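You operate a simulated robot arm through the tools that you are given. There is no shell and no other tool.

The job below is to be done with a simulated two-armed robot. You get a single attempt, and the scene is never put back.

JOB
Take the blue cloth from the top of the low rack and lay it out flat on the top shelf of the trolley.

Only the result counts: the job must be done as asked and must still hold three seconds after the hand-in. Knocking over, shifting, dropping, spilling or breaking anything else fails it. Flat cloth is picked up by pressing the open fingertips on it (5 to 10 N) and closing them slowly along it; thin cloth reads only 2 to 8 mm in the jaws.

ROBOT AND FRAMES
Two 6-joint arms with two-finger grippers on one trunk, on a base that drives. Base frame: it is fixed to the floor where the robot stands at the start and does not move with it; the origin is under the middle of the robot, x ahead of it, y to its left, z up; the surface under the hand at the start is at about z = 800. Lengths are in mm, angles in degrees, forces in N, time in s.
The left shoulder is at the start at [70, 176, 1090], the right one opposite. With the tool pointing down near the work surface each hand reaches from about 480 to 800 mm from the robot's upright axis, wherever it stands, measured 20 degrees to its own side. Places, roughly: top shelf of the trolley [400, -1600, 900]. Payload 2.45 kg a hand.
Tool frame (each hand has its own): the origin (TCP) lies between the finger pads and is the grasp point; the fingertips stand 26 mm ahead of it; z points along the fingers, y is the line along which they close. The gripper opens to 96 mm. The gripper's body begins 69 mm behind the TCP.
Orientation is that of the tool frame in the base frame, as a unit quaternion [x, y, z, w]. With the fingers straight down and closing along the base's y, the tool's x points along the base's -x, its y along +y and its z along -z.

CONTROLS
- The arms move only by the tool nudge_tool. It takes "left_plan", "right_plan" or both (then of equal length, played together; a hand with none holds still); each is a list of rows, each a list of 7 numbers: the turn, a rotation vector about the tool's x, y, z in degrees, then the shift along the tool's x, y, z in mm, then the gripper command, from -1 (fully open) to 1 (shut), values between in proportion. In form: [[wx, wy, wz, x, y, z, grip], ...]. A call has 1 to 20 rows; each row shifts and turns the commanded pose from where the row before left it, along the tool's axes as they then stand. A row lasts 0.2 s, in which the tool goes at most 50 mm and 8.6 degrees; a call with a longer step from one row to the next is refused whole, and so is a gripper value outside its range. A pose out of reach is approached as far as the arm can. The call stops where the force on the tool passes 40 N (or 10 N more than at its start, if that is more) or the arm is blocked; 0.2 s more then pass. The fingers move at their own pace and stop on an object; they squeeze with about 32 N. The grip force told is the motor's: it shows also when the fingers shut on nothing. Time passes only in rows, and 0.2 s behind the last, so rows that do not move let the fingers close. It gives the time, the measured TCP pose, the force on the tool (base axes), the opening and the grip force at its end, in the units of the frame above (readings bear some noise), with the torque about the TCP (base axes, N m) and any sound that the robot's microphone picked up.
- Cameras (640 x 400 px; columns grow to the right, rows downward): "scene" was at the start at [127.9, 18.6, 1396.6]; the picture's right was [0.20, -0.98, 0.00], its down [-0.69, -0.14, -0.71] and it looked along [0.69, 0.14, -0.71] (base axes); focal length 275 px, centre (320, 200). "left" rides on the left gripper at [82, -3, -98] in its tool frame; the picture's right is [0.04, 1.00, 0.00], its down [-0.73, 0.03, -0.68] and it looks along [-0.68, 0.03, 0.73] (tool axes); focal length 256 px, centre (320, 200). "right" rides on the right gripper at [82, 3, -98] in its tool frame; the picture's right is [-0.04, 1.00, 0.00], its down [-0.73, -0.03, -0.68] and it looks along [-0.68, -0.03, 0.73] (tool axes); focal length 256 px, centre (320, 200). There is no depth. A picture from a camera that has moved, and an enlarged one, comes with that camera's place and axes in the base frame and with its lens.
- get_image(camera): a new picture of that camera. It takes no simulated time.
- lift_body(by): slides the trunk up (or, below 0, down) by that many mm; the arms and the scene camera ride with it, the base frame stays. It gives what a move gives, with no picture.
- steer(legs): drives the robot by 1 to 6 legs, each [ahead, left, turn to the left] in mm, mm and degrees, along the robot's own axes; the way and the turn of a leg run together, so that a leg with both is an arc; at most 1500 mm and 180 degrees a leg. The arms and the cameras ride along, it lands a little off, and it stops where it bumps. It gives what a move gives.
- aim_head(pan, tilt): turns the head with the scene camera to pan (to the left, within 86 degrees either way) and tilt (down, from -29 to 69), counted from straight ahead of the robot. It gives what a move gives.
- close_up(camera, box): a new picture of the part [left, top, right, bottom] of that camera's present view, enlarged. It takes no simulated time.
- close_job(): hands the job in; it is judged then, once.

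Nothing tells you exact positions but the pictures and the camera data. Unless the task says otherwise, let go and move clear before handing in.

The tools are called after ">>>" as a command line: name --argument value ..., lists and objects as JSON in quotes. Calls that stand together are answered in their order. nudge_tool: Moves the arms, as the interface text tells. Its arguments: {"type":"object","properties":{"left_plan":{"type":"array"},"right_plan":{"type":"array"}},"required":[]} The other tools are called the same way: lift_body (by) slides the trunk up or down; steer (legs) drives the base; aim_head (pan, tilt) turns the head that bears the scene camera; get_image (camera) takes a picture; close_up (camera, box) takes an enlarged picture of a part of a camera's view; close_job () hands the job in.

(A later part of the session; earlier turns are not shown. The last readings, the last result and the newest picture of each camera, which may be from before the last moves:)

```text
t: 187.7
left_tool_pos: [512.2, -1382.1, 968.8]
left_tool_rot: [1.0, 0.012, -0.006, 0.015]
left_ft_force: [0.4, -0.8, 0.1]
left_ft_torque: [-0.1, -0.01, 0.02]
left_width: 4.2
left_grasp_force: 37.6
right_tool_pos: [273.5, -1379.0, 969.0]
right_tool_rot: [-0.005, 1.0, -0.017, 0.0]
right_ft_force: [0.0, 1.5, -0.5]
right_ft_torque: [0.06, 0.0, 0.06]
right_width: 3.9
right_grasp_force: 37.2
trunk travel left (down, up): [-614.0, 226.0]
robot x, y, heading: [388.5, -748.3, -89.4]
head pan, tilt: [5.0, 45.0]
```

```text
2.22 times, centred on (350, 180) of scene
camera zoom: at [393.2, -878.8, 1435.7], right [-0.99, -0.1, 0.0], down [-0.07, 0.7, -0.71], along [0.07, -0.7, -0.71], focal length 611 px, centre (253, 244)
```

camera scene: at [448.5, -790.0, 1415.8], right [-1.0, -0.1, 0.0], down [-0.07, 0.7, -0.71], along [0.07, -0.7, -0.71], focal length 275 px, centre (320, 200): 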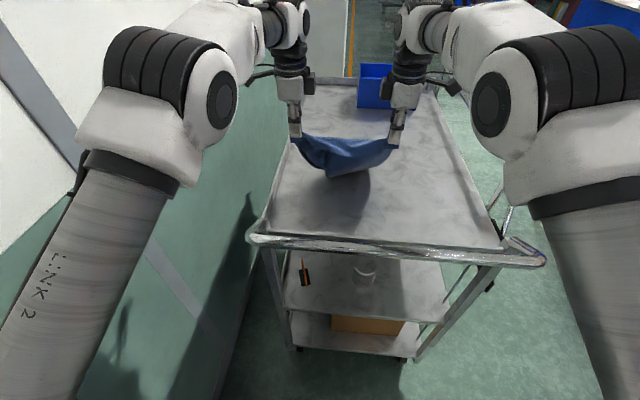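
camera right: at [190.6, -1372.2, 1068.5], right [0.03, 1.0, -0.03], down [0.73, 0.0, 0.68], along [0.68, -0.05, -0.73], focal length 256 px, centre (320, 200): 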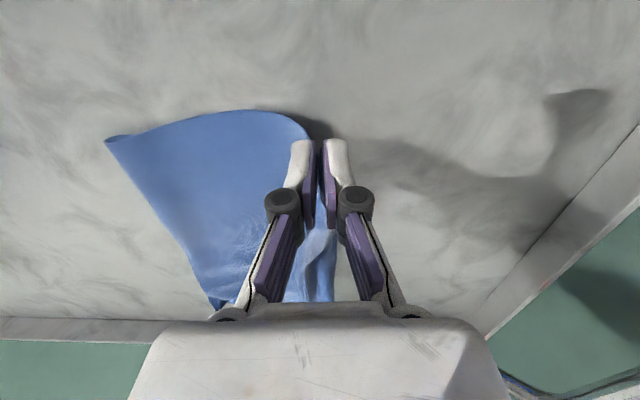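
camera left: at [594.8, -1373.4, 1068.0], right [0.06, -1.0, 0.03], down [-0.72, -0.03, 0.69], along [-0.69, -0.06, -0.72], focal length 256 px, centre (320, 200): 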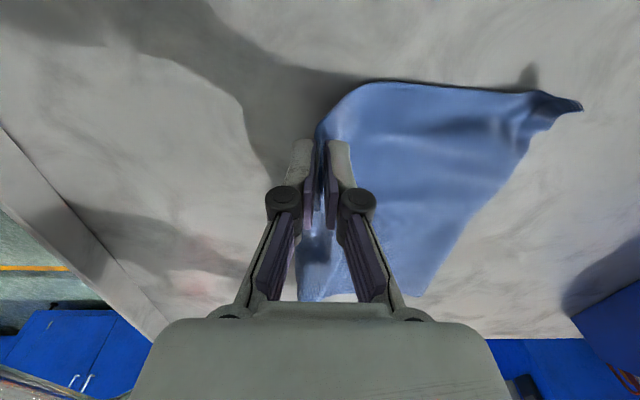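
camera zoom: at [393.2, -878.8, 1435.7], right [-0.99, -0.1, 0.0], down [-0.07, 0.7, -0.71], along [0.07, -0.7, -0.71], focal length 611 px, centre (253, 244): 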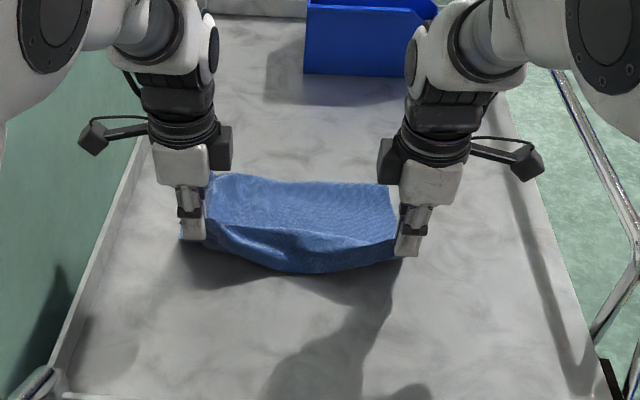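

Far corners haven't moved and the curl on the left is opening. Continuing: back 26, down 14, back 16, down 12.

>>> steer --legs '[[-26, 0, 0]]'

>>> lift_body --by -14

>>> steer --legs '[[-16, 0, 0]]'

>>> lift_body --by -12

>>> get_image --camera "left"

>>> get_image --camera "right"

>>> close_up --camera "scene" --box '[230, 90, 470, 270]'

```text
t: 188.5
left_tool_pos: [511.7, -1356.8, 966.0]
left_tool_rot: [1.0, 0.012, -0.005, 0.013]
left_ft_force: [0.4, -2.5, 1.1]
left_ft_torque: [0.05, 0.01, 0.0]
left_width: 2.9
left_grasp_force: 29.6
right_tool_pos: [272.8, -1353.4, 966.7]
right_tool_rot: [-0.004, 1.0, -0.016, 0.0]
right_ft_force: [-0.2, -1.5, -0.5]
right_ft_torque: [-0.05, -0.03, -0.02]
right_width: 3.9
right_grasp_force: 37.5
trunk travel left (down, up): [-614.0, 226.0]
robot x, y, heading: [383.7, -728.2, -89.3]
head pan, tilt: [5.0, 45.0]
```

```text
t: 189.1
left_tool_pos: [511.9, -1354.6, 955.0]
left_tool_rot: [1.0, 0.012, -0.006, 0.015]
left_ft_force: [-0.4, 0.5, 1.4]
left_ft_torque: [0.01, 0.01, -0.01]
left_width: 2.7
left_grasp_force: 33.5
right_tool_pos: [272.7, -1351.3, 956.0]
right_tool_rot: [-0.004, 1.0, -0.017, 0.0]
right_ft_force: [-0.3, -0.8, -3.8]
right_ft_torque: [0.04, -0.01, -0.01]
right_width: 4.0
right_grasp_force: 28.3
trunk travel left (down, up): [-600.0, 240.0]
robot x, y, heading: [388.4, -722.4, -89.5]
head pan, tilt: [5.0, 45.0]
```

```text
t: 189.9
left_tool_pos: [512.2, -1341.7, 951.7]
left_tool_rot: [1.0, 0.011, -0.006, 0.013]
left_ft_force: [-0.6, -0.8, -0.3]
left_ft_torque: [0.05, -0.02, 0.0]
left_width: 4.1
left_grasp_force: 30.5
right_tool_pos: [273.9, -1336.6, 952.9]
right_tool_rot: [-0.004, 1.0, -0.016, 0.0]
right_ft_force: [0.0, 0.1, 1.0]
right_ft_torque: [-0.1, -0.03, 0.04]
right_width: 1.2
right_grasp_force: 28.7
trunk travel left (down, up): [-600.0, 240.0]
robot x, y, heading: [386.5, -707.8, -89.4]
head pan, tilt: [5.0, 45.0]
```

```text
t: 190.5
left_tool_pos: [510.3, -1340.6, 943.4]
left_tool_rot: [1.0, 0.012, -0.006, 0.014]
left_ft_force: [0.3, 1.1, -0.2]
left_ft_torque: [0.12, -0.03, 0.01]
left_width: 3.6
left_grasp_force: 29.1
right_tool_pos: [272.3, -1336.2, 943.5]
right_tool_rot: [-0.004, 1.0, -0.016, 0.0]
right_ft_force: [-0.5, 1.4, 4.5]
right_ft_torque: [-0.04, -0.03, 0.0]
right_width: 4.5
right_grasp_force: 30.8
trunk travel left (down, up): [-588.0, 252.0]
robot x, y, heading: [380.9, -711.7, -89.0]
head pan, tilt: [5.0, 45.0]
```

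```text
taken
camera left: at [593.9, -1331.7, 1041.5], right [0.06, -1.0, 0.03], down [-0.72, -0.03, 0.69], along [-0.69, -0.06, -0.72], focal length 256 px, centre (320, 200)
```

left: 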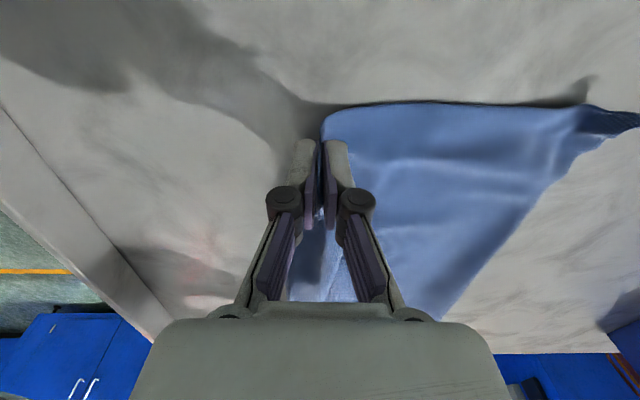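

```text
taken
camera right: at [189.6, -1330.1, 1042.0], right [0.03, 1.0, -0.03], down [0.73, 0.0, 0.68], along [0.68, -0.05, -0.73], focal length 256 px, centre (320, 200)
```

right: 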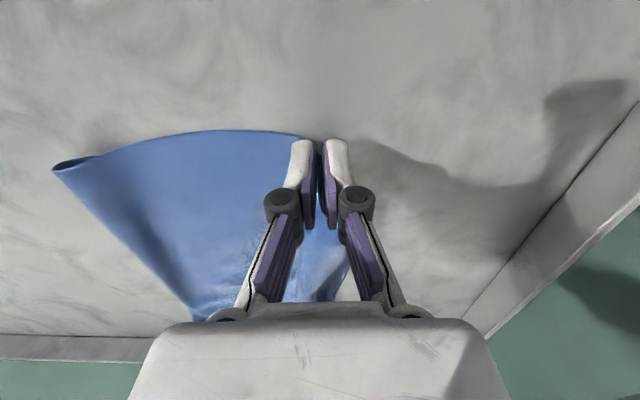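

```text
2.22 times, centred on (350, 180) of scene
camera zoom: at [392.5, -837.0, 1409.7], right [-1.0, -0.1, 0.0], down [-0.07, 0.7, -0.71], along [0.07, -0.7, -0.71], focal length 611 px, centre (253, 244)
```

zoom: 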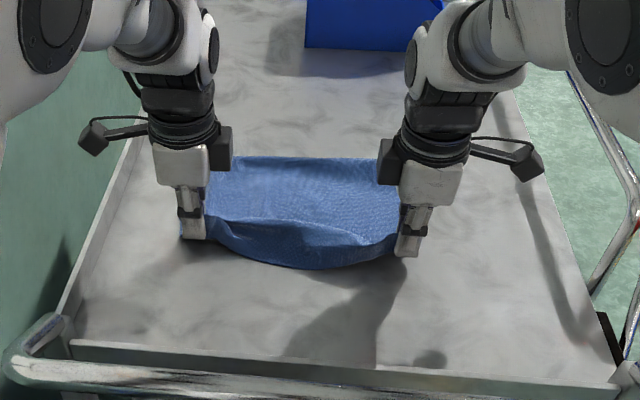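

Nearly down; the far corners are still out. One more 12 mm back, then lower with the arms to touch.

>>> steer --legs '[[-12, 0, 0]]'

>>> nudge_tool --left_plan '[[0, 0, 0, 0, 0, 0, 1], [0, 0, 0, 0, 0, 3, 1], [0, 0, 0, 0, 0, 3, 1], [0, 0, 0, 0, 0, 2, 1], [0, 0, 0, 0, 0, 2, 1], [0, 0, 0, 0, 0, 1, 1]]' --right_plan '[[0, 0, 0, 0, 0, 0, 1], [0, 0, 0, 0, 0, 3, 1], [0, 0, 0, 0, 0, 3, 1], [0, 0, 0, 0, 0, 2, 1], [0, 0, 0, 0, 0, 2, 1], [0, 0, 0, 0, 0, 1, 1]]'

>>> get_image --camera "left"

>>> get_image --camera "right"

>>> close_up --camera "scene" --box '[230, 90, 470, 270]'

```text
t: 191.2
left_tool_pos: [511.5, -1327.7, 941.6]
left_tool_rot: [1.0, 0.012, -0.006, 0.012]
left_ft_force: [-0.9, -0.3, 4.0]
left_ft_torque: [0.0, 0.02, -0.02]
left_width: 3.7
left_grasp_force: 30.9
right_tool_pos: [271.6, -1326.1, 942.0]
right_tool_rot: [-0.004, 1.0, -0.016, 0.0]
right_ft_force: [-0.1, 0.1, 3.2]
right_ft_torque: [0.01, -0.04, 0.04]
right_width: 0.9
right_grasp_force: 27.8
trunk travel left (down, up): [-588.0, 252.0]
robot x, y, heading: [387.6, -698.1, -89.2]
head pan, tilt: [5.0, 45.0]
```

```text
t: 192.6
left_tool_pos: [511.8, -1328.9, 931.9]
left_tool_rot: [1.0, 0.012, -0.006, 0.014]
left_ft_force: [0.0, -0.1, -0.6]
left_ft_torque: [0.0, -0.01, 0.02]
left_width: 4.0
left_grasp_force: 32.8
right_tool_pos: [271.6, -1324.5, 932.8]
right_tool_rot: [-0.004, 1.0, -0.016, 0.0]
right_ft_force: [0.3, 1.1, 0.6]
right_ft_torque: [0.03, -0.01, -0.02]
right_width: 3.3
right_grasp_force: 28.4
trunk travel left (down, up): [-588.0, 252.0]
robot x, y, heading: [381.7, -697.1, -89.2]
head pan, tilt: [5.0, 45.0]
```

```text
taken
camera left: at [593.7, -1320.1, 1030.2], right [0.06, -1.0, 0.03], down [-0.72, -0.03, 0.69], along [-0.69, -0.06, -0.72], focal length 256 px, centre (320, 200)
```

left: 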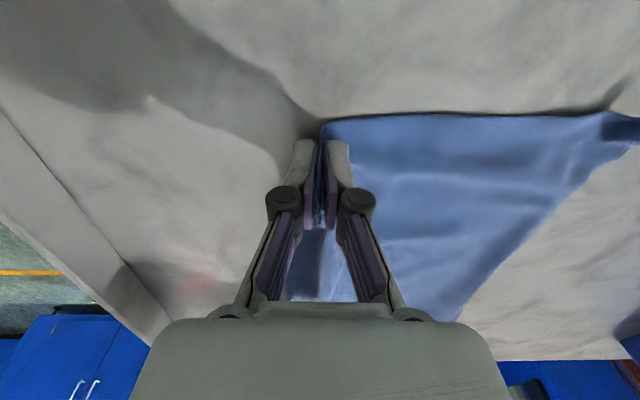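

```text
taken
camera right: at [189.2, -1318.8, 1031.7], right [0.03, 1.0, -0.03], down [0.73, 0.0, 0.68], along [0.68, -0.05, -0.73], focal length 256 px, centre (320, 200)
```

right: 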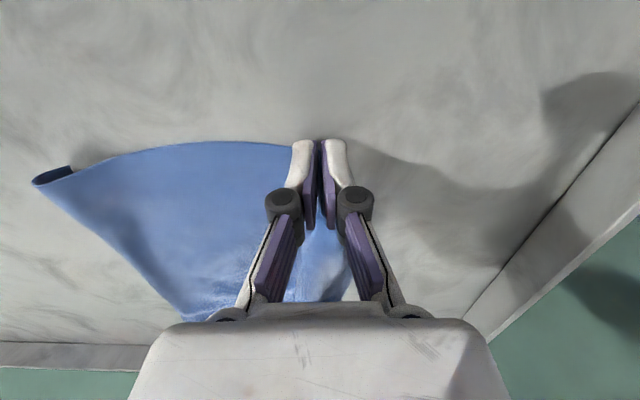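

```text
2.22 times, centred on (350, 180) of scene
camera zoom: at [392.4, -825.2, 1409.7], right [-1.0, -0.1, 0.0], down [-0.07, 0.7, -0.71], along [0.07, -0.7, -0.71], focal length 611 px, centre (253, 244)
```

zoom: 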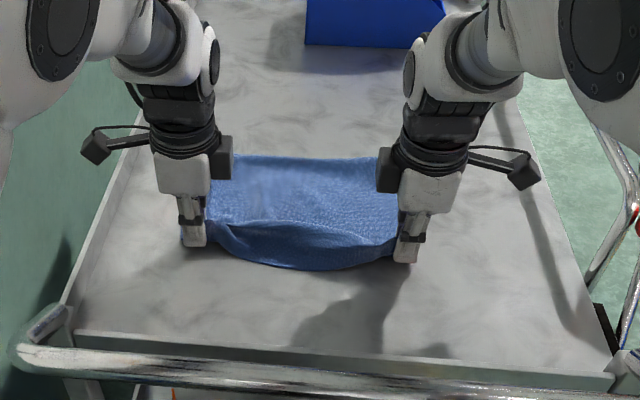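

>>> nudge_tool --left_plan '[[0, 0, 0, 0, 0, 1, 1], [0, 0, 0, 0, 0, 1, 1], [0, 0, 0, 0, 0, 1, 1]]' --right_plan '[[0, 0, 0, 0, 0, 1, 1], [0, 0, 0, 0, 0, 1, 1], [0, 0, 0, 0, 0, 1, 1]]'

```text
t: 193.4
left_tool_pos: [511.1, -1327.8, 927.7]
left_tool_rot: [1.0, 0.011, -0.006, 0.013]
left_ft_force: [0.1, -0.3, 2.3]
left_ft_torque: [0.1, 0.0, 0.0]
left_width: 2.7
left_grasp_force: 29.5
right_tool_pos: [273.0, -1322.9, 929.0]
right_tool_rot: [-0.004, 1.0, -0.017, -0.001]
right_ft_force: [0.8, -0.3, -0.7]
right_ft_torque: [0.04, -0.02, 0.01]
right_width: 4.4
right_grasp_force: 34.8
trunk travel left (down, up): [-588.0, 252.0]
robot x, y, heading: [385.8, -698.2, -89.6]
head pan, tilt: [5.0, 45.0]
```

>>> nudge_tool --left_plan '[[0, 0, 0, 0, 0, 0.5, 1], [0, 0, 0, 0, 0, 0, 1], [0, 0, 0, 0, -1.5, 0, 0.94], [0, 0, 0, 0, -1.5, 0, 0.88], [0, 0, 0, 0, -1.5, 0, 0.82], [0, 0, 0, 0, -1.5, 0, 0.76], [0, 0, 0, 0, -1.5, 0, 0.7], [0, 0, 0, 0, -1.5, 0, 0.64], [0, 0, 0, 0, -1.5, 0, 0.58], [0, 0, 0, 0, -1.5, 0, 0.52]]' --right_plan '[[0, 0, 0, 0, 0, 1, 1], [0, 0, 0, 0, 0, 0.8, 1], [0, 0, 0, 0, 1.5, 0, 0.94], [0, 0, 0, 0, 1.5, 0, 0.88], [0, 0, 0, 0, 1.5, 0, 0.82], [0, 0, 0, 0, 1.5, 0, 0.76], [0, 0, 0, 0, 1.5, 0, 0.7], [0, 0, 0, 0, 1.5, 0, 0.64], [0, 0, 0, 0, 1.5, 0, 0.58], [0, 0, 0, 0, 1.5, 0, 0.52]]'

>>> close_up --camera "left" --box '[200, 60, 440, 230]'

>>> close_up --camera "right" --box '[200, 60, 440, 230]'

>>> close_up --camera "scene" --box '[230, 90, 470, 270]'

```text
t: 195.6
left_tool_pos: [511.8, -1315.6, 926.6]
left_tool_rot: [1.0, 0.012, -0.006, 0.014]
left_ft_force: [1.1, 0.6, 0.8]
left_ft_torque: [-0.01, 0.0, 0.03]
left_width: 23.0
left_grasp_force: 0.0
right_tool_pos: [272.0, -1312.1, 926.7]
right_tool_rot: [-0.005, 1.0, -0.018, 0.001]
right_ft_force: [-0.9, -2.0, 6.7]
right_ft_torque: [-0.12, 0.0, 0.01]
right_width: 24.1
right_grasp_force: 0.5
trunk travel left (down, up): [-588.0, 252.0]
robot x, y, heading: [387.6, -700.1, -89.4]
head pan, tilt: [5.0, 45.0]
```

```text
2.35 times, centred on (320, 145) of left
camera zoom: at [594.1, -1308.3, 1026.2], right [0.06, -1.0, 0.03], down [-0.72, -0.03, 0.69], along [-0.69, -0.06, -0.72], focal length 602 px, centre (320, 329)
```

zoom: 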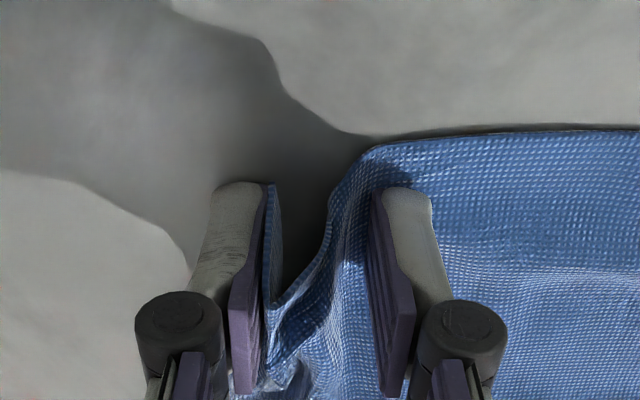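

```text
2.35 times, centred on (320, 145) of right
camera zoom: at [189.9, -1306.4, 1026.1], right [0.03, 1.0, -0.03], down [0.73, 0.0, 0.68], along [0.68, -0.05, -0.73], focal length 602 px, centre (320, 329)
```

zoom: 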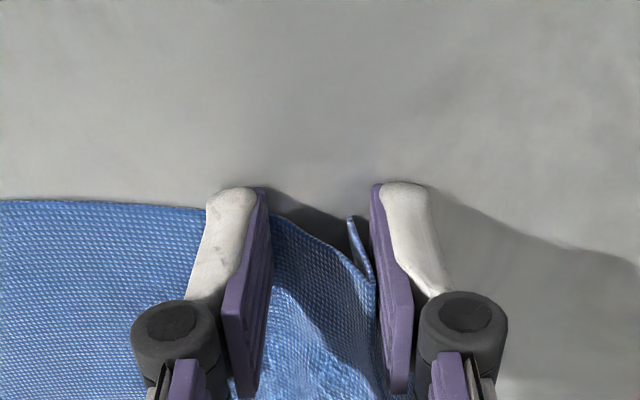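

```text
2.22 times, centred on (350, 180) of scene
camera zoom: at [392.6, -824.8, 1409.8], right [-1.0, -0.1, 0.0], down [-0.07, 0.7, -0.71], along [0.07, -0.7, -0.71], focal length 611 px, centre (253, 244)
```

zoom: 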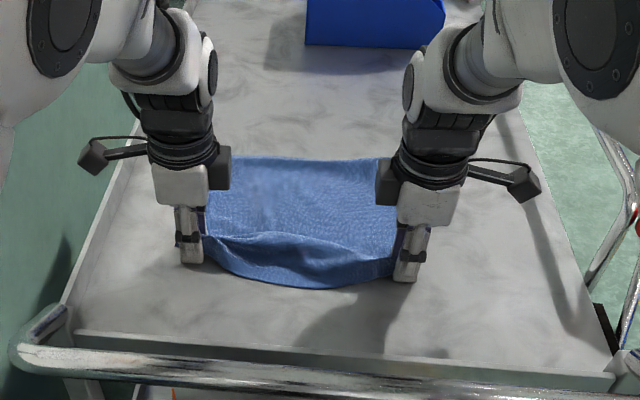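

The near-corner flaps are standing between the fingers. I'll keep opening so they fall outward toward me, then lift clear.

>>> nudge_tool --left_plan '[[0, 0, 0, 0, -2, -0.3, 0.44], [0, 0, 0, 0, -2, 0, 0.36], [0, 0, 0, 0, -2, 0, 0.28], [0, 0, 0, 0, -2, 0, 0.2], [0, 0, 0, 0, -2, 0, 0.12], [0, 0, 0, 0, -2, 0, 0.04], [0, 0, 0, 0, -2, 0, -0.04], [0, 0, 0, 0, -2, 0, -0.12], [0, 0, 0, 0, 0, 0, -0.12]]' --right_plan '[[0, 0, 0, 0, 2, -0.3, 0.44], [0, 0, 0, 0, 2, 0, 0.36], [0, 0, 0, 0, 2, 0, 0.28], [0, 0, 0, 0, 2, 0, 0.2], [0, 0, 0, 0, 2, 0, 0.12], [0, 0, 0, 0, 2, 0, 0.04], [0, 0, 0, 0, 2, 0, -0.04], [0, 0, 0, 0, 2, 0, -0.12], [0, 0, 0, 0, 0, 0, -0.12]]'

>>> close_up --camera "left" --box '[200, 60, 440, 230]'

>>> close_up --camera "right" --box '[200, 60, 440, 230]'

>>> close_up --camera "scene" --box '[230, 90, 470, 270]'

```text
t: 197.6
left_tool_pos: [510.0, -1299.3, 927.8]
left_tool_rot: [1.0, 0.012, -0.006, 0.015]
left_ft_force: [0.1, 0.5, -0.5]
left_ft_torque: [0.0, 0.04, -0.02]
left_width: 53.5
left_grasp_force: 0.0
right_tool_pos: [271.9, -1297.3, 927.0]
right_tool_rot: [-0.004, 1.0, -0.016, 0.0]
right_ft_force: [0.4, 0.1, -0.8]
right_ft_torque: [0.03, 0.01, 0.01]
right_width: 53.8
right_grasp_force: 0.1
trunk travel left (down, up): [-588.0, 252.0]
robot x, y, heading: [384.2, -691.8, -89.1]
head pan, tilt: [5.0, 45.0]
```

```text
2.35 times, centred on (320, 145) of left
camera zoom: at [592.4, -1291.1, 1026.7], right [0.06, -1.0, 0.03], down [-0.72, -0.03, 0.69], along [-0.69, -0.06, -0.72], focal length 602 px, centre (320, 329)
```

zoom: 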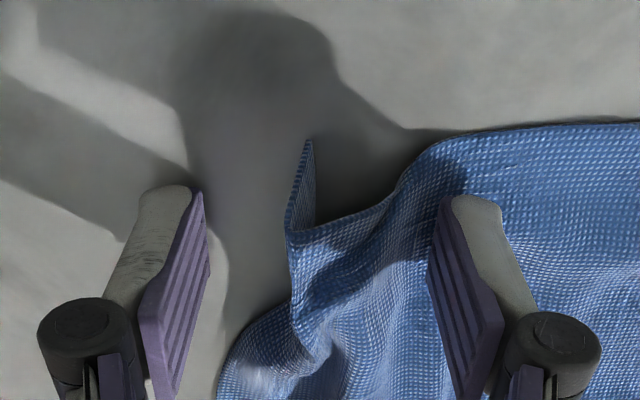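

```text
2.35 times, centred on (320, 145) of right
camera zoom: at [189.4, -1291.5, 1025.4], right [0.03, 1.0, -0.03], down [0.73, 0.0, 0.68], along [0.68, -0.04, -0.73], focal length 602 px, centre (320, 329)
```

zoom: 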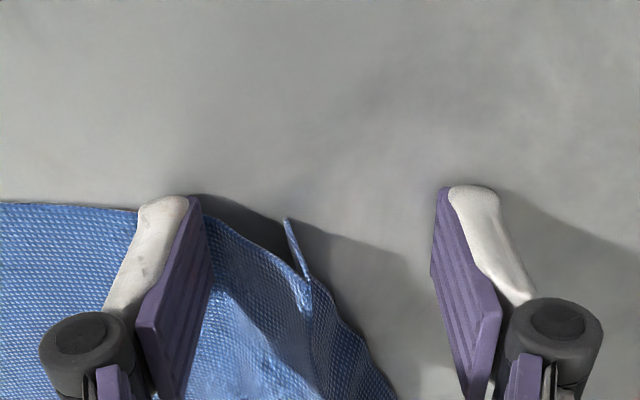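

```text
2.22 times, centred on (350, 180) of scene
camera zoom: at [392.4, -825.7, 1409.7], right [-1.0, -0.1, 0.0], down [-0.07, 0.7, -0.71], along [0.07, -0.7, -0.71], focal length 611 px, centre (253, 244)
```

zoom: 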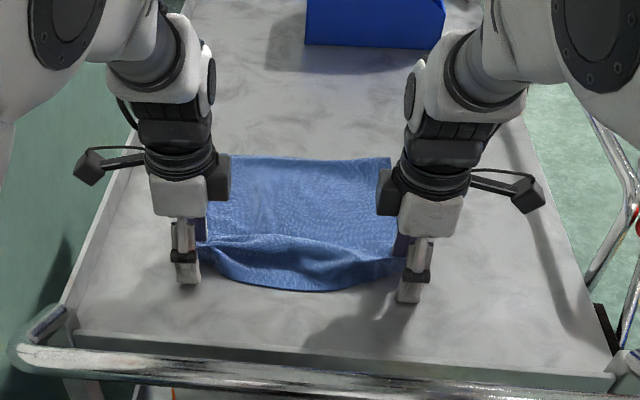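

The hands are free of the cloth. I'll lift straight up and look.

>>> nudge_tool --left_plan '[[0, 0, 0, 0, 0, -3, -0.12], [0, 0, 0, 0, 0, -10, -0.12], [0, 0, 0, 0, 0, -25, -0.12], [0, 0, 0, 0, 0, -30, -0.12], [0, 0, 0, 0, 0, -30, -0.12]]' --right_plan '[[0, 0, 0, 0, 0, -3, -0.12], [0, 0, 0, 0, 0, -10, -0.12], [0, 0, 0, 0, 0, -25, -0.12], [0, 0, 0, 0, 0, -30, -0.12], [0, 0, 0, 0, 0, -30, -0.12]]'

>>> get_image --camera "left"

>>> get_image --camera "right"

>>> close_up --camera "scene" --box '[260, 100, 430, 230]'

```text
t: 198.8
left_tool_pos: [513.2, -1298.7, 1024.4]
left_tool_rot: [1.0, 0.011, -0.006, 0.014]
left_ft_force: [-0.1, 0.8, -0.7]
left_ft_torque: [-0.01, 0.01, -0.04]
left_width: 54.0
left_grasp_force: 0.1
right_tool_pos: [272.4, -1291.5, 1024.2]
right_tool_rot: [-0.005, 1.0, -0.017, -0.001]
right_ft_force: [0.5, 0.4, 0.3]
right_ft_torque: [-0.02, -0.03, -0.03]
right_width: 54.0
right_grasp_force: 0.0
trunk travel left (down, up): [-588.0, 252.0]
robot x, y, heading: [388.2, -693.0, -89.3]
head pan, tilt: [5.0, 45.0]
```

```text
taken
camera left: at [594.9, -1291.4, 1125.0], right [0.06, -1.0, 0.03], down [-0.72, -0.03, 0.69], along [-0.69, -0.06, -0.72], focal length 256 px, centre (320, 200)
```

left: 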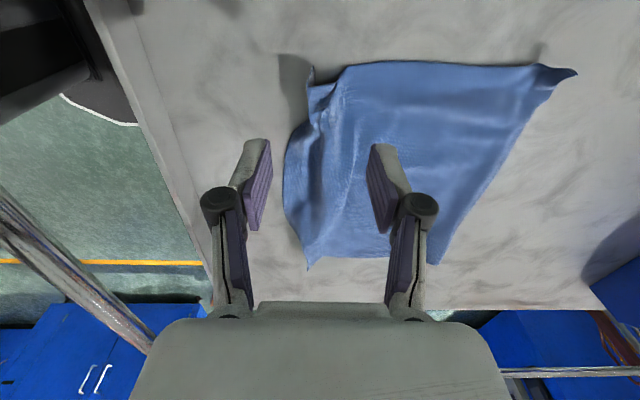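

```text
taken
camera right: at [189.8, -1285.1, 1124.4], right [0.03, 1.0, -0.03], down [0.73, 0.0, 0.68], along [0.68, -0.05, -0.73], focal length 256 px, centre (320, 200)
```

right: 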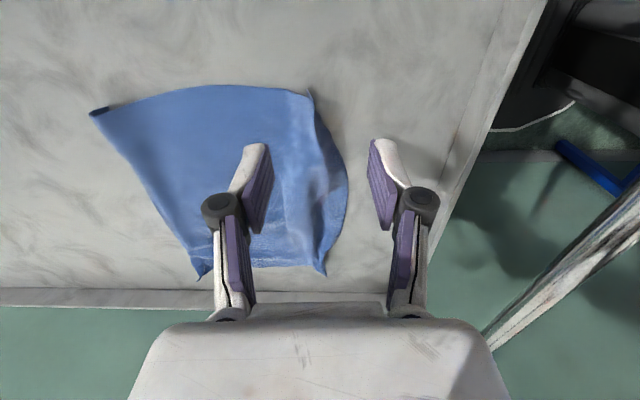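

```text
3.08 times, centred on (345, 165) of scene
camera zoom: at [392.4, -824.0, 1409.8], right [-1.0, -0.1, 0.0], down [-0.07, 0.7, -0.71], along [0.07, -0.7, -0.71], focal length 846 px, centre (243, 308)
```

zoom: 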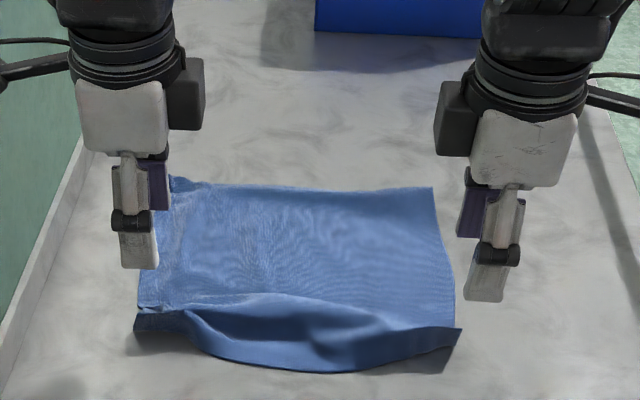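

This is far better: nearly full width with all four corners out. I'll move the hands further up and back for an unobstructed look.

>>> nudge_tool --left_plan '[[0, 0, 0, 8, 0, -25, 0], [0, 0, 0, 8, 0, -25, 0], [0, 0, 0, 8, 0, -25, 0], [0, 0, 0, 8, 0, -15, 0]]' --right_plan '[[0, 0, 0, 8, 0, -25, 0], [0, 0, 0, 8, 0, -25, 0], [0, 0, 0, 8, 0, -25, 0], [0, 0, 0, 8, 0, -15, 0]]'

>>> close_up --camera "scene" --box '[270, 120, 410, 225]'

>>> close_up --camera "left" --box '[230, 30, 600, 300]'

>>> close_up --camera "right" --box '[60, 30, 430, 300]'

```text
t: 199.8
left_tool_pos: [546.8, -1295.2, 1115.9]
left_tool_rot: [1.0, 0.011, -0.006, 0.015]
left_ft_force: [0.3, -1.4, -0.2]
left_ft_torque: [0.0, 0.01, -0.03]
left_width: 48.1
left_grasp_force: 0.0
right_tool_pos: [239.7, -1291.5, 1116.8]
right_tool_rot: [-0.005, 1.0, -0.017, -0.001]
right_ft_force: [-0.9, 0.1, -0.6]
right_ft_torque: [-0.01, -0.02, 0.01]
right_width: 47.9
right_grasp_force: 0.1
trunk travel left (down, up): [-588.0, 252.0]
robot x, y, heading: [384.6, -698.1, -89.5]
head pan, tilt: [5.0, 45.0]
```

```text
3.81 times, centred on (340, 172) of scene
camera zoom: at [392.4, -824.7, 1409.7], right [-1.0, -0.1, 0.0], down [-0.07, 0.7, -0.71], along [0.07, -0.7, -0.71], focal length 1048 px, centre (244, 305)
```

zoom: 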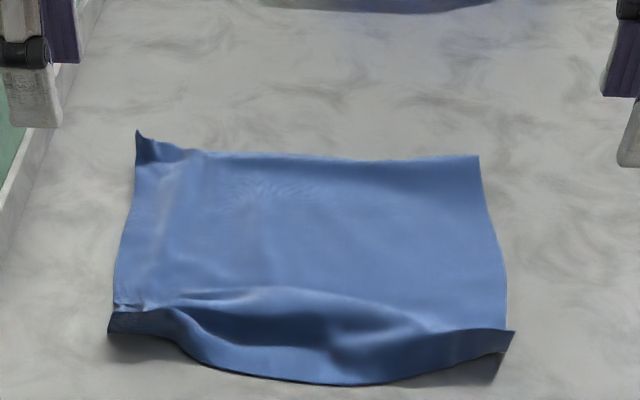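

```text
1.48 times, centred on (415, 165) of left
camera zoom: at [628.1, -1285.9, 1214.9], right [0.06, -1.0, 0.03], down [-0.72, -0.03, 0.69], along [-0.69, -0.06, -0.72], focal length 379 px, centre (179, 252)
```

zoom: 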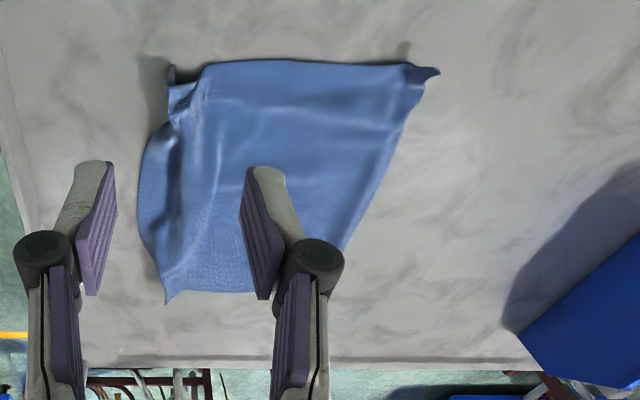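

```text
1.48 times, centred on (245, 165) of right
camera zoom: at [156.8, -1284.6, 1215.1], right [0.03, 1.0, -0.03], down [0.73, 0.0, 0.68], along [0.68, -0.05, -0.73], focal length 379 px, centre (431, 252)
```

zoom: 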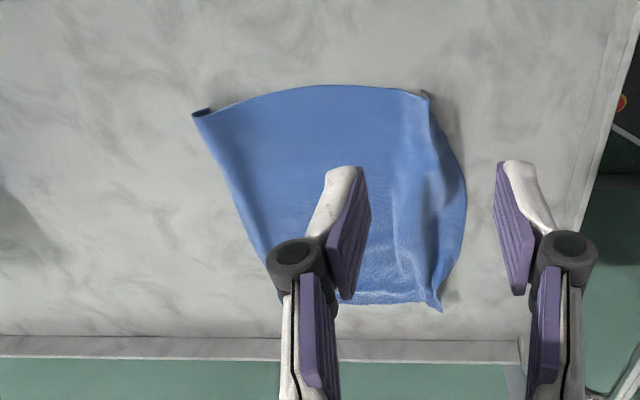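

The far edge is now its full 280 mm and the near edge about 273 mm. What's left is a hump along the near side plus two slightly raised near corners. I'll anchor the middle with one hand and draw each near corner toward me with the other, starting with the left hand as anchor.

>>> nudge_tool --left_plan '[[0, 0, 0, -9.7, 12.5, 17, 1], [0, 0, 0, -9.7, 12.5, 17, 1], [0, 0, 0, -9.7, 12.5, 17, 1], [0, 0, 0, -9.7, 12.5, 17, 1], [0, 0, 0, -9.7, 12.5, 17, 1], [0, 0, 0, -9.7, 12.5, 17, 1], [0, 0, 0, -9.7, 12.5, 17, 1], [0, 0, 0, -9.7, 12.5, 17, 1], [0, 0, 0, -9.7, 12.5, 17, 1], [0, 0, 0, -9.7, 12.5, 17, 1]]' --right_plan '[[0, 0, 0, -3.7, -3.9, 16, 1], [0, 0, 0, -3.7, -3.9, 16, 1], [0, 0, 0, -3.7, -3.9, 16, 1], [0, 0, 0, -3.7, -3.9, 16, 1], [0, 0, 0, -3.7, -3.9, 16, 1], [0, 0, 0, -3.7, -3.9, 16, 1], [0, 0, 0, -3.7, -3.9, 16, 1], [0, 0, 0, -3.7, -3.9, 16, 1], [0, 0, 0, -3.7, -3.9, 16, 1], [0, 0, 0, -3.7, -3.9, 16, 1]]'

>>> get_image --camera "right"

>>> get_image --camera "left"

>>> close_up --camera "scene" --box '[260, 100, 430, 230]'

```text
t: 202.0
left_tool_pos: [449.3, -1427.0, 950.0]
left_tool_rot: [1.0, 0.012, -0.006, 0.014]
left_ft_force: [-0.8, -0.5, -0.2]
left_ft_torque: [0.04, 0.0, -0.01]
left_width: 0.0
left_grasp_force: 28.4
right_tool_pos: [277.6, -1336.4, 952.6]
right_tool_rot: [-0.004, 1.0, -0.015, 0.0]
right_ft_force: [-0.3, -0.3, 0.2]
right_ft_torque: [0.06, 0.01, -0.01]
right_width: 0.0
right_grasp_force: 28.8
trunk travel left (down, up): [-588.0, 252.0]
robot x, y, heading: [386.2, -696.6, -89.2]
head pan, tilt: [5.0, 45.0]
```

```text
taken
camera right: at [194.3, -1331.3, 1052.0], right [0.03, 1.0, -0.03], down [0.73, 0.0, 0.68], along [0.68, -0.04, -0.73], focal length 256 px, centre (320, 200)
```

right: 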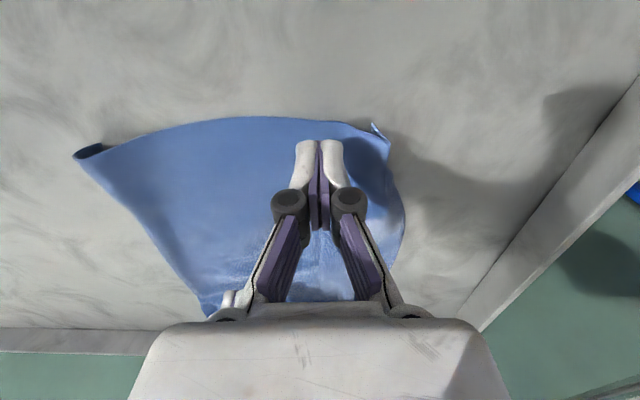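

```text
taken
camera left: at [530.3, -1419.1, 1048.2], right [0.06, -1.0, 0.03], down [-0.72, -0.03, 0.69], along [-0.69, -0.06, -0.72], focal length 256 px, centre (320, 200)
```

left: 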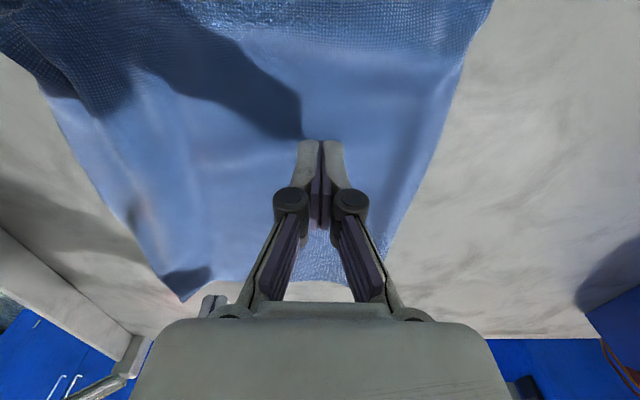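

```text
3.08 times, centred on (345, 165) of scene
camera zoom: at [392.5, -827.9, 1409.5], right [-1.0, -0.1, 0.0], down [-0.07, 0.7, -0.71], along [0.07, -0.7, -0.71], focal length 846 px, centre (243, 308)
```

zoom: 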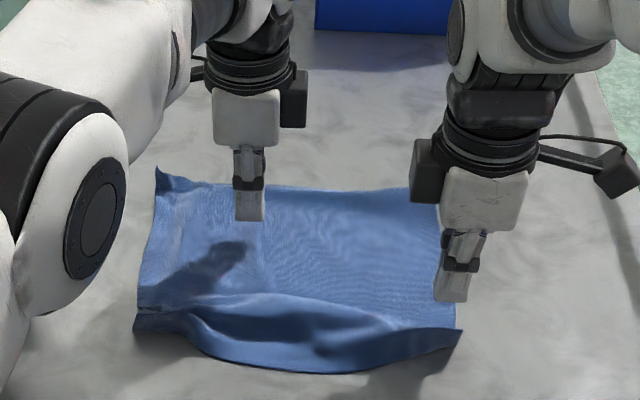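

>>> nudge_tool --left_plan '[[0, 0, 0, 0, 0, 6, 1], [0, 0, 0, 0, 0, 6, 1], [0, 0, 0, 0, 0, 4, 1], [0, 0, 0, 0, 0, 3, 1], [0, 0, 0, 0, 0, 1.5, 1], [0, 0, 0, 0, 0, 1.5, 1]]' --right_plan '[[0, 0, 0, 0, 0, 0, 1], [0, 0, 0, 0, 0, 3, 1], [0, 0, 0, 0, 0, 3, 1], [0, 0, 0, 0, 0, 3, 1], [0, 0, 0, 0, 0, 3, 1], [0, 0, 0, 0, 0, 3, 1]]'

```text
t: 203.4
left_tool_pos: [448.7, -1425.6, 928.1]
left_tool_rot: [1.0, 0.012, -0.006, 0.014]
left_ft_force: [-1.1, 0.7, -0.3]
left_ft_torque: [0.02, -0.01, 0.06]
left_width: 0.0
left_grasp_force: 28.9
right_tool_pos: [276.0, -1334.8, 939.2]
right_tool_rot: [-0.004, 1.0, -0.016, 0.0]
right_ft_force: [-0.1, 0.1, -0.1]
right_ft_torque: [0.01, -0.01, 0.01]
right_width: 0.0
right_grasp_force: 28.8
trunk travel left (down, up): [-588.0, 252.0]
robot x, y, heading: [387.9, -696.6, -89.5]
head pan, tilt: [5.0, 45.0]
```

>>> nudge_tool --left_plan '[[0, 0, 0, 0, 0, 0.7, 1], [0, 0, 0, 0, 0, 0.7, 1], [0, 0, 0, 0, 0, 0.6, 1], [0, 0, 0, 0, 0, 0, 1]]' --right_plan '[[0, 0, 0, 0, 0, 3, 1], [0, 0, 0, 0, 0, 3, 1], [0, 0, 0, 0, 0, 2, 1], [0, 0, 0, 0, 0, 2, 1]]'

```text
t: 204.4
left_tool_pos: [449.5, -1427.0, 926.7]
left_tool_rot: [1.0, 0.012, -0.006, 0.015]
left_ft_force: [-0.4, -1.6, 0.3]
left_ft_torque: [0.0, 0.01, 0.01]
left_width: 0.0
left_grasp_force: 28.7
right_tool_pos: [277.7, -1335.6, 930.0]
right_tool_rot: [-0.004, 1.0, -0.016, 0.0]
right_ft_force: [-0.2, 0.6, -0.4]
right_ft_torque: [-0.03, 0.03, 0.04]
right_width: 0.2
right_grasp_force: 28.6
trunk travel left (down, up): [-588.0, 252.0]
robot x, y, heading: [388.1, -694.5, -89.2]
head pan, tilt: [5.0, 45.0]
```

>>> nudge_tool --left_plan '[[0, 0, 0, 0, 0, 0.7, 1], [0, 0, 0, 0, 0, 0.7, 1], [0, 0, 0, 0, 0, 0, 1]]' --right_plan '[[0, 0, 0, 0, 0, 1, 1], [0, 0, 0, 0, 0, 1, 1], [0, 0, 0, 0, 0, 0.6, 1]]'

```text
t: 205.2
left_tool_pos: [449.1, -1425.9, 925.9]
left_tool_rot: [1.0, 0.011, -0.006, 0.015]
left_ft_force: [-0.5, -0.6, 10.3]
left_ft_torque: [0.03, 0.05, 0.03]
left_width: 0.0
left_grasp_force: 29.0
right_tool_pos: [279.2, -1334.1, 928.5]
right_tool_rot: [-0.005, 1.0, -0.016, 0.0]
right_ft_force: [-0.7, 0.3, 0.3]
right_ft_torque: [-0.02, -0.02, 0.01]
right_width: 0.3
right_grasp_force: 27.9
trunk travel left (down, up): [-588.0, 252.0]
robot x, y, heading: [385.1, -698.7, -89.2]
head pan, tilt: [5.0, 45.0]
```

>>> nudge_tool --right_plan '[[0, 0, 0, 0, 0, 0.8, 1], [0, 0, 0, 0, 0, 0.8, 1], [0, 0, 0, 0, 0, 0.5, 1], [0, 0, 0, 0, 0, 0, 1]]'

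>>> close_up --camera "right" --box '[220, 80, 440, 240]'

```text
t: 206.2
left_tool_pos: [449.6, -1426.6, 925.6]
left_tool_rot: [1.0, 0.012, -0.006, 0.015]
left_ft_force: [-0.7, -2.0, 13.4]
left_ft_torque: [0.02, -0.03, 0.0]
left_width: 0.1
left_grasp_force: 28.5
right_tool_pos: [276.9, -1333.5, 927.4]
right_tool_rot: [-0.004, 1.0, -0.017, 0.0]
right_ft_force: [0.2, -0.1, 1.1]
right_ft_torque: [-0.01, 0.03, 0.0]
right_width: 0.0
right_grasp_force: 27.9
trunk travel left (down, up): [-588.0, 252.0]
robot x, y, heading: [387.1, -701.5, -89.4]
head pan, tilt: [5.0, 45.0]
```

```text
2.50 times, centred on (330, 160) of right
camera zoom: at [194.5, -1328.6, 1025.7], right [0.03, 1.0, -0.03], down [0.73, 0.0, 0.68], along [0.68, -0.05, -0.73], focal length 640 px, centre (295, 300)
```

zoom: 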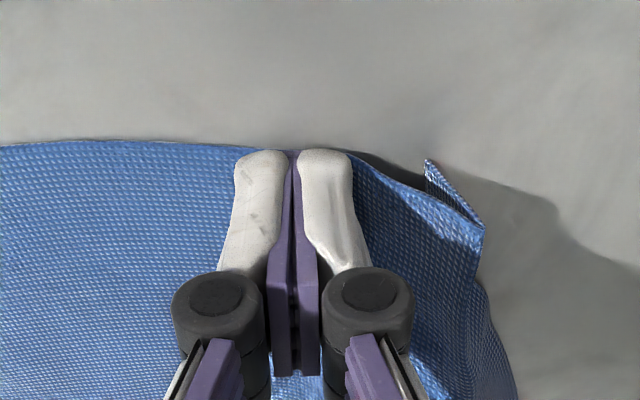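

>>> nudge_tool --right_plan '[[0, 0, 0, 0, 0, -8, 1], [0, 0, 0, -5, 10, -2, 1], [0, 0, 0, -5, 10, 0, 1], [0, 0, 0, 0, 0, 5, 1], [0, 0, 0, 0, 0, 3, 1], [0, 0, 0, 0, 0, 2, 1], [0, 0, 0, 0, 0, 0.6, 1]]'

>>> close_up --camera "right" --box '[220, 80, 440, 240]'

```text
t: 207.8
left_tool_pos: [449.3, -1424.8, 926.5]
left_tool_rot: [1.0, 0.012, -0.006, 0.015]
left_ft_force: [-0.3, -1.5, 10.7]
left_ft_torque: [-0.01, -0.07, 0.02]
left_width: 0.0
left_grasp_force: 28.3
right_tool_pos: [286.5, -1312.8, 926.6]
right_tool_rot: [-0.005, 1.0, -0.019, 0.001]
right_ft_force: [0.2, 0.6, 7.8]
right_ft_torque: [0.08, 0.03, 0.0]
right_width: 0.1
right_grasp_force: 28.5
trunk travel left (down, up): [-588.0, 252.0]
robot x, y, heading: [386.1, -693.3, -89.3]
head pan, tilt: [5.0, 45.0]
```

```text
2.50 times, centred on (330, 160) of right
camera zoom: at [204.3, -1307.2, 1025.8], right [0.03, 1.0, -0.04], down [0.73, 0.0, 0.68], along [0.68, -0.05, -0.73], focal length 640 px, centre (295, 300)
```

zoom: 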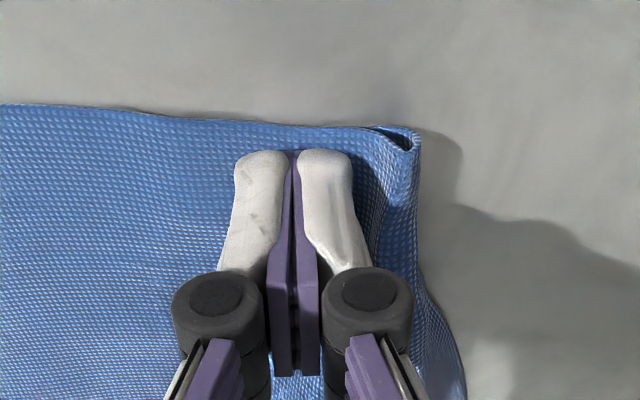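

The right fingertips press at about 8 N just inside the near corner. I'll draw it toward me about 30 mm, slightly outward.

>>> nudge_tool --right_plan '[[0, 0, 0, 0.5, 3, 0, 1], [0, 0, 0, 0.5, 3, 0, 1], [0, 0, 0, 0.5, 3, 0, 1], [0, 0, 0, 0.5, 3, 0, 1], [0, 0, 0, 0.5, 3, 0, 1], [0, 0, 0, 0.5, 3, 0, 1], [0, 0, 0, 0.5, 3, 0, 1], [0, 0, 0, 0.5, 3, 0, 1], [0, 0, 0, 0.5, 3, 0, 1], [0, 0, 0, 0.5, 3, 0, 1]]'

>>> get_image --camera "right"

>>> close_up --camera "scene" --box '[260, 100, 430, 230]'

```text
t: 210.0
left_tool_pos: [449.5, -1424.2, 925.5]
left_tool_rot: [1.0, 0.013, -0.006, 0.016]
left_ft_force: [1.1, 1.1, 3.8]
left_ft_torque: [0.04, -0.05, 0.0]
left_width: 0.1
left_grasp_force: 28.8
right_tool_pos: [283.0, -1287.1, 927.8]
right_tool_rot: [-0.002, 1.0, -0.019, 0.002]
right_ft_force: [3.2, 2.3, 18.8]
right_ft_torque: [0.14, 0.04, -0.06]
right_width: 0.0
right_grasp_force: 27.7
trunk travel left (down, up): [-588.0, 252.0]
robot x, y, heading: [388.6, -695.1, -89.3]
head pan, tilt: [5.0, 45.0]
stopped in row 10 (right hand): the force on the tool passed its limit at 42 N (the readings are from after the stop); the commanded pose is now the measured one
```

```text
taken
camera right: at [199.2, -1280.7, 1025.0], right [0.04, 1.0, -0.04], down [0.73, 0.0, 0.68], along [0.68, -0.05, -0.73], focal length 256 px, centre (320, 200)
```

right: 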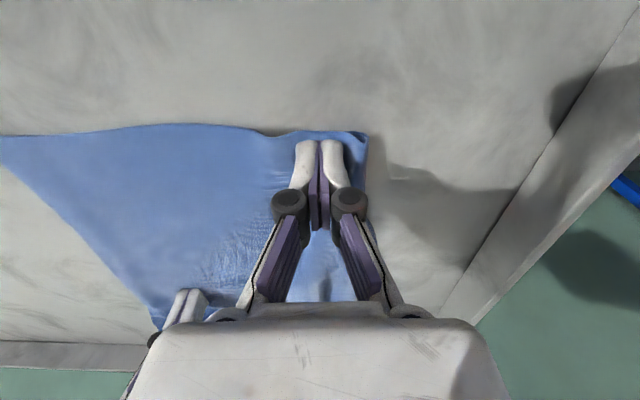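

```text
3.08 times, centred on (345, 165) of scene
camera zoom: at [393.0, -822.1, 1409.8], right [-1.0, -0.1, 0.0], down [-0.07, 0.7, -0.71], along [0.07, -0.71, -0.71], focal length 846 px, centre (243, 308)
```

zoom: 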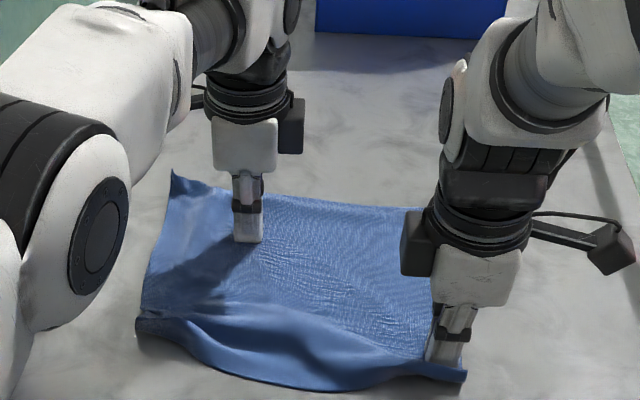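

The force limit tripped because the right arm is near its inner reach, but the corner came about 26 mm toward me. I'll lift both hands gently and look.

>>> nudge_tool --right_plan '[[0, 0, 0, 0, 0, -3, 1], [0, 0, 0, 0, 0, -5, 1], [0, 0, 0, 0, -3, -15, 1], [0, 0, 0, 0, -3, -25, 1], [0, 0, 0, 0, -3, -30, 1], [0, 0, 0, 0, 0, -30, 1]]' --left_plan '[[0, 0, 0, 0, 0, -3, 1], [0, 0, 0, 0, 0, -5, 1], [0, 0, 0, 0, 0, -15, 1], [0, 0, 0, 0, 0, -25, 1], [0, 0, 0, 5, -5, -30, 1], [0, 0, 0, 10, -10, -30, 1]]'

>>> steer --legs '[[-70, 0, 0]]'

>>> close_up --camera "scene" --box '[250, 100, 430, 230]'

>>> get_image --camera "left"

>>> get_image --camera "right"

```text
t: 211.4
left_tool_pos: [465.3, -1404.5, 1033.7]
left_tool_rot: [1.0, 0.012, -0.006, 0.015]
left_ft_force: [0.6, 0.2, 0.6]
left_ft_torque: [-0.03, 0.01, 0.01]
left_width: 0.2
left_grasp_force: 28.1
right_tool_pos: [279.2, -1292.6, 1035.4]
right_tool_rot: [-0.002, 1.0, -0.018, 0.002]
right_ft_force: [-0.3, 0.4, 0.3]
right_ft_torque: [-0.03, 0.01, -0.01]
right_width: 0.0
right_grasp_force: 29.0
trunk travel left (down, up): [-588.0, 252.0]
robot x, y, heading: [386.2, -698.2, -89.4]
head pan, tilt: [5.0, 45.0]
```

```text
t: 212.4
left_tool_pos: [464.5, -1333.1, 1031.2]
left_tool_rot: [1.0, 0.012, -0.006, 0.015]
left_ft_force: [0.6, -0.2, 1.0]
left_ft_torque: [-0.03, 0.01, 0.01]
left_width: 0.0
left_grasp_force: 28.2
right_tool_pos: [280.2, -1219.9, 1036.0]
right_tool_rot: [-0.002, 1.0, -0.019, 0.004]
right_ft_force: [0.4, 0.0, -0.3]
right_ft_torque: [-0.02, 0.01, 0.02]
right_width: 0.0
right_grasp_force: 28.7
trunk travel left (down, up): [-588.0, 252.0]
robot x, y, heading: [386.3, -625.2, -89.4]
head pan, tilt: [5.0, 45.0]
```

```text
3.08 times, centred on (340, 165) of scene
camera zoom: at [391.5, -751.6, 1409.7], right [-1.0, -0.1, 0.0], down [-0.07, 0.7, -0.71], along [0.07, -0.7, -0.71], focal length 846 px, centre (258, 308)
```

zoom: 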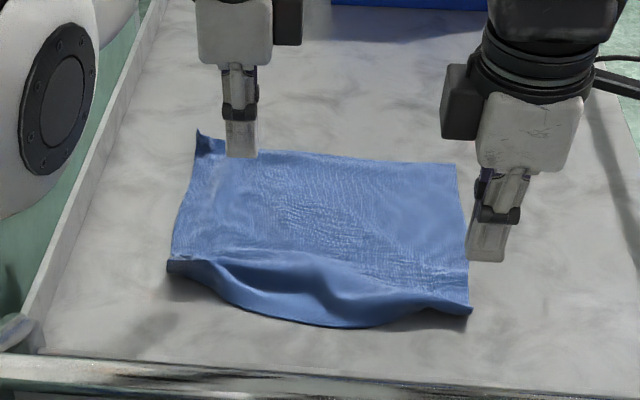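

```text
taken
camera left: at [546.6, -1324.7, 1130.1], right [0.06, -1.0, 0.03], down [-0.72, -0.03, 0.69], along [-0.69, -0.06, -0.72], focal length 256 px, centre (320, 200)
```

left: 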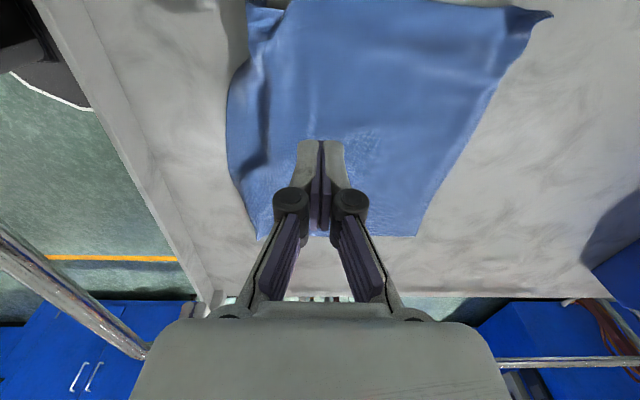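

```text
taken
camera right: at [196.4, -1213.5, 1133.5], right [0.04, 1.0, -0.04], down [0.73, 0.0, 0.68], along [0.68, -0.05, -0.73], focal length 256 px, centre (320, 200)
```

right: 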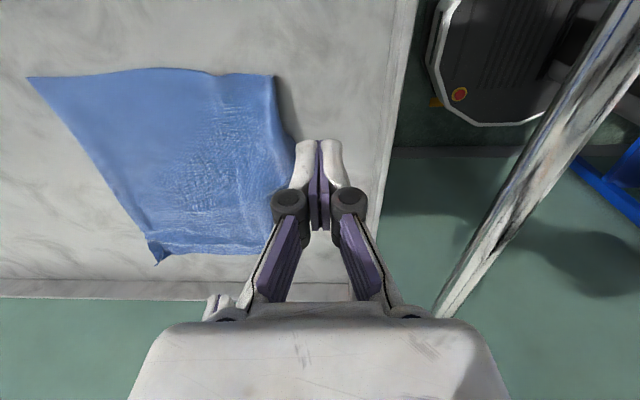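

>>> close_up --camera "scene" --box '[290, 160, 350, 215]'

>>> close_up --camera "scene" --box '[350, 165, 410, 220]'

>>> close_up --camera "left" --box '[210, 0, 330, 100]'

>>> close_up --camera "right" --box '[190, 50, 310, 150]'

```text
7.27 times, centred on (320, 188) of scene
camera zoom: at [391.5, -751.6, 1409.7], right [-1.0, -0.1, 0.0], down [-0.07, 0.7, -0.71], along [0.07, -0.7, -0.71], focal length 2001 px, centre (320, 291)
```

zoom: 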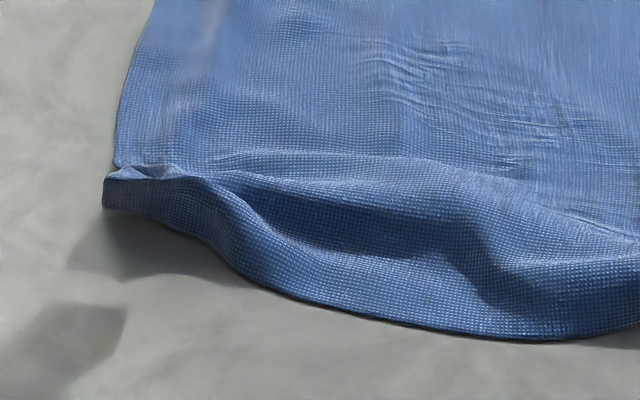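

```text
7.27 times, centred on (380, 192) of scene
camera zoom: at [391.5, -751.6, 1409.7], right [-1.0, -0.1, 0.0], down [-0.07, 0.7, -0.71], along [0.07, -0.7, -0.71], focal length 2001 px, centre (-116, 254)
```

zoom: 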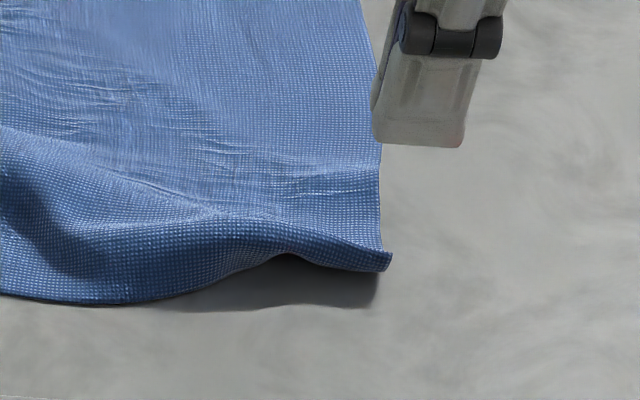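

```text
4.00 times, centred on (270, 50) of left
camera zoom: at [546.6, -1324.7, 1130.1], right [0.06, -1.0, 0.03], down [-0.72, -0.03, 0.69], along [-0.69, -0.06, -0.72], focal length 1024 px, centre (520, 800)
```

zoom: 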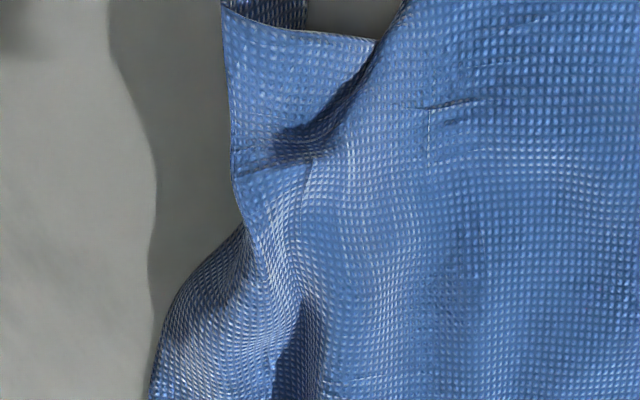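

```text
4.00 times, centred on (250, 100) of right
camera zoom: at [196.4, -1213.5, 1133.5], right [0.04, 1.0, -0.04], down [0.73, 0.0, 0.68], along [0.68, -0.05, -0.73], focal length 1024 px, centre (600, 600)
```

zoom: 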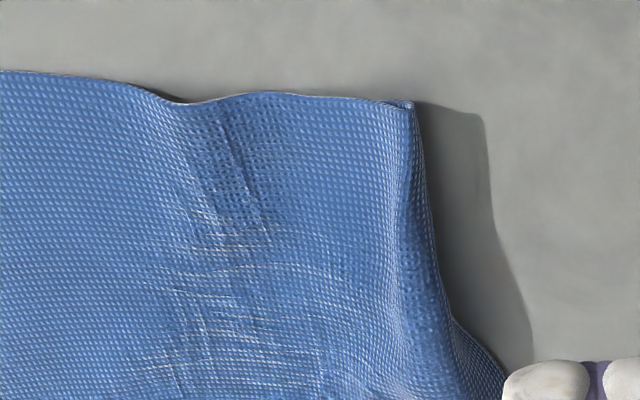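

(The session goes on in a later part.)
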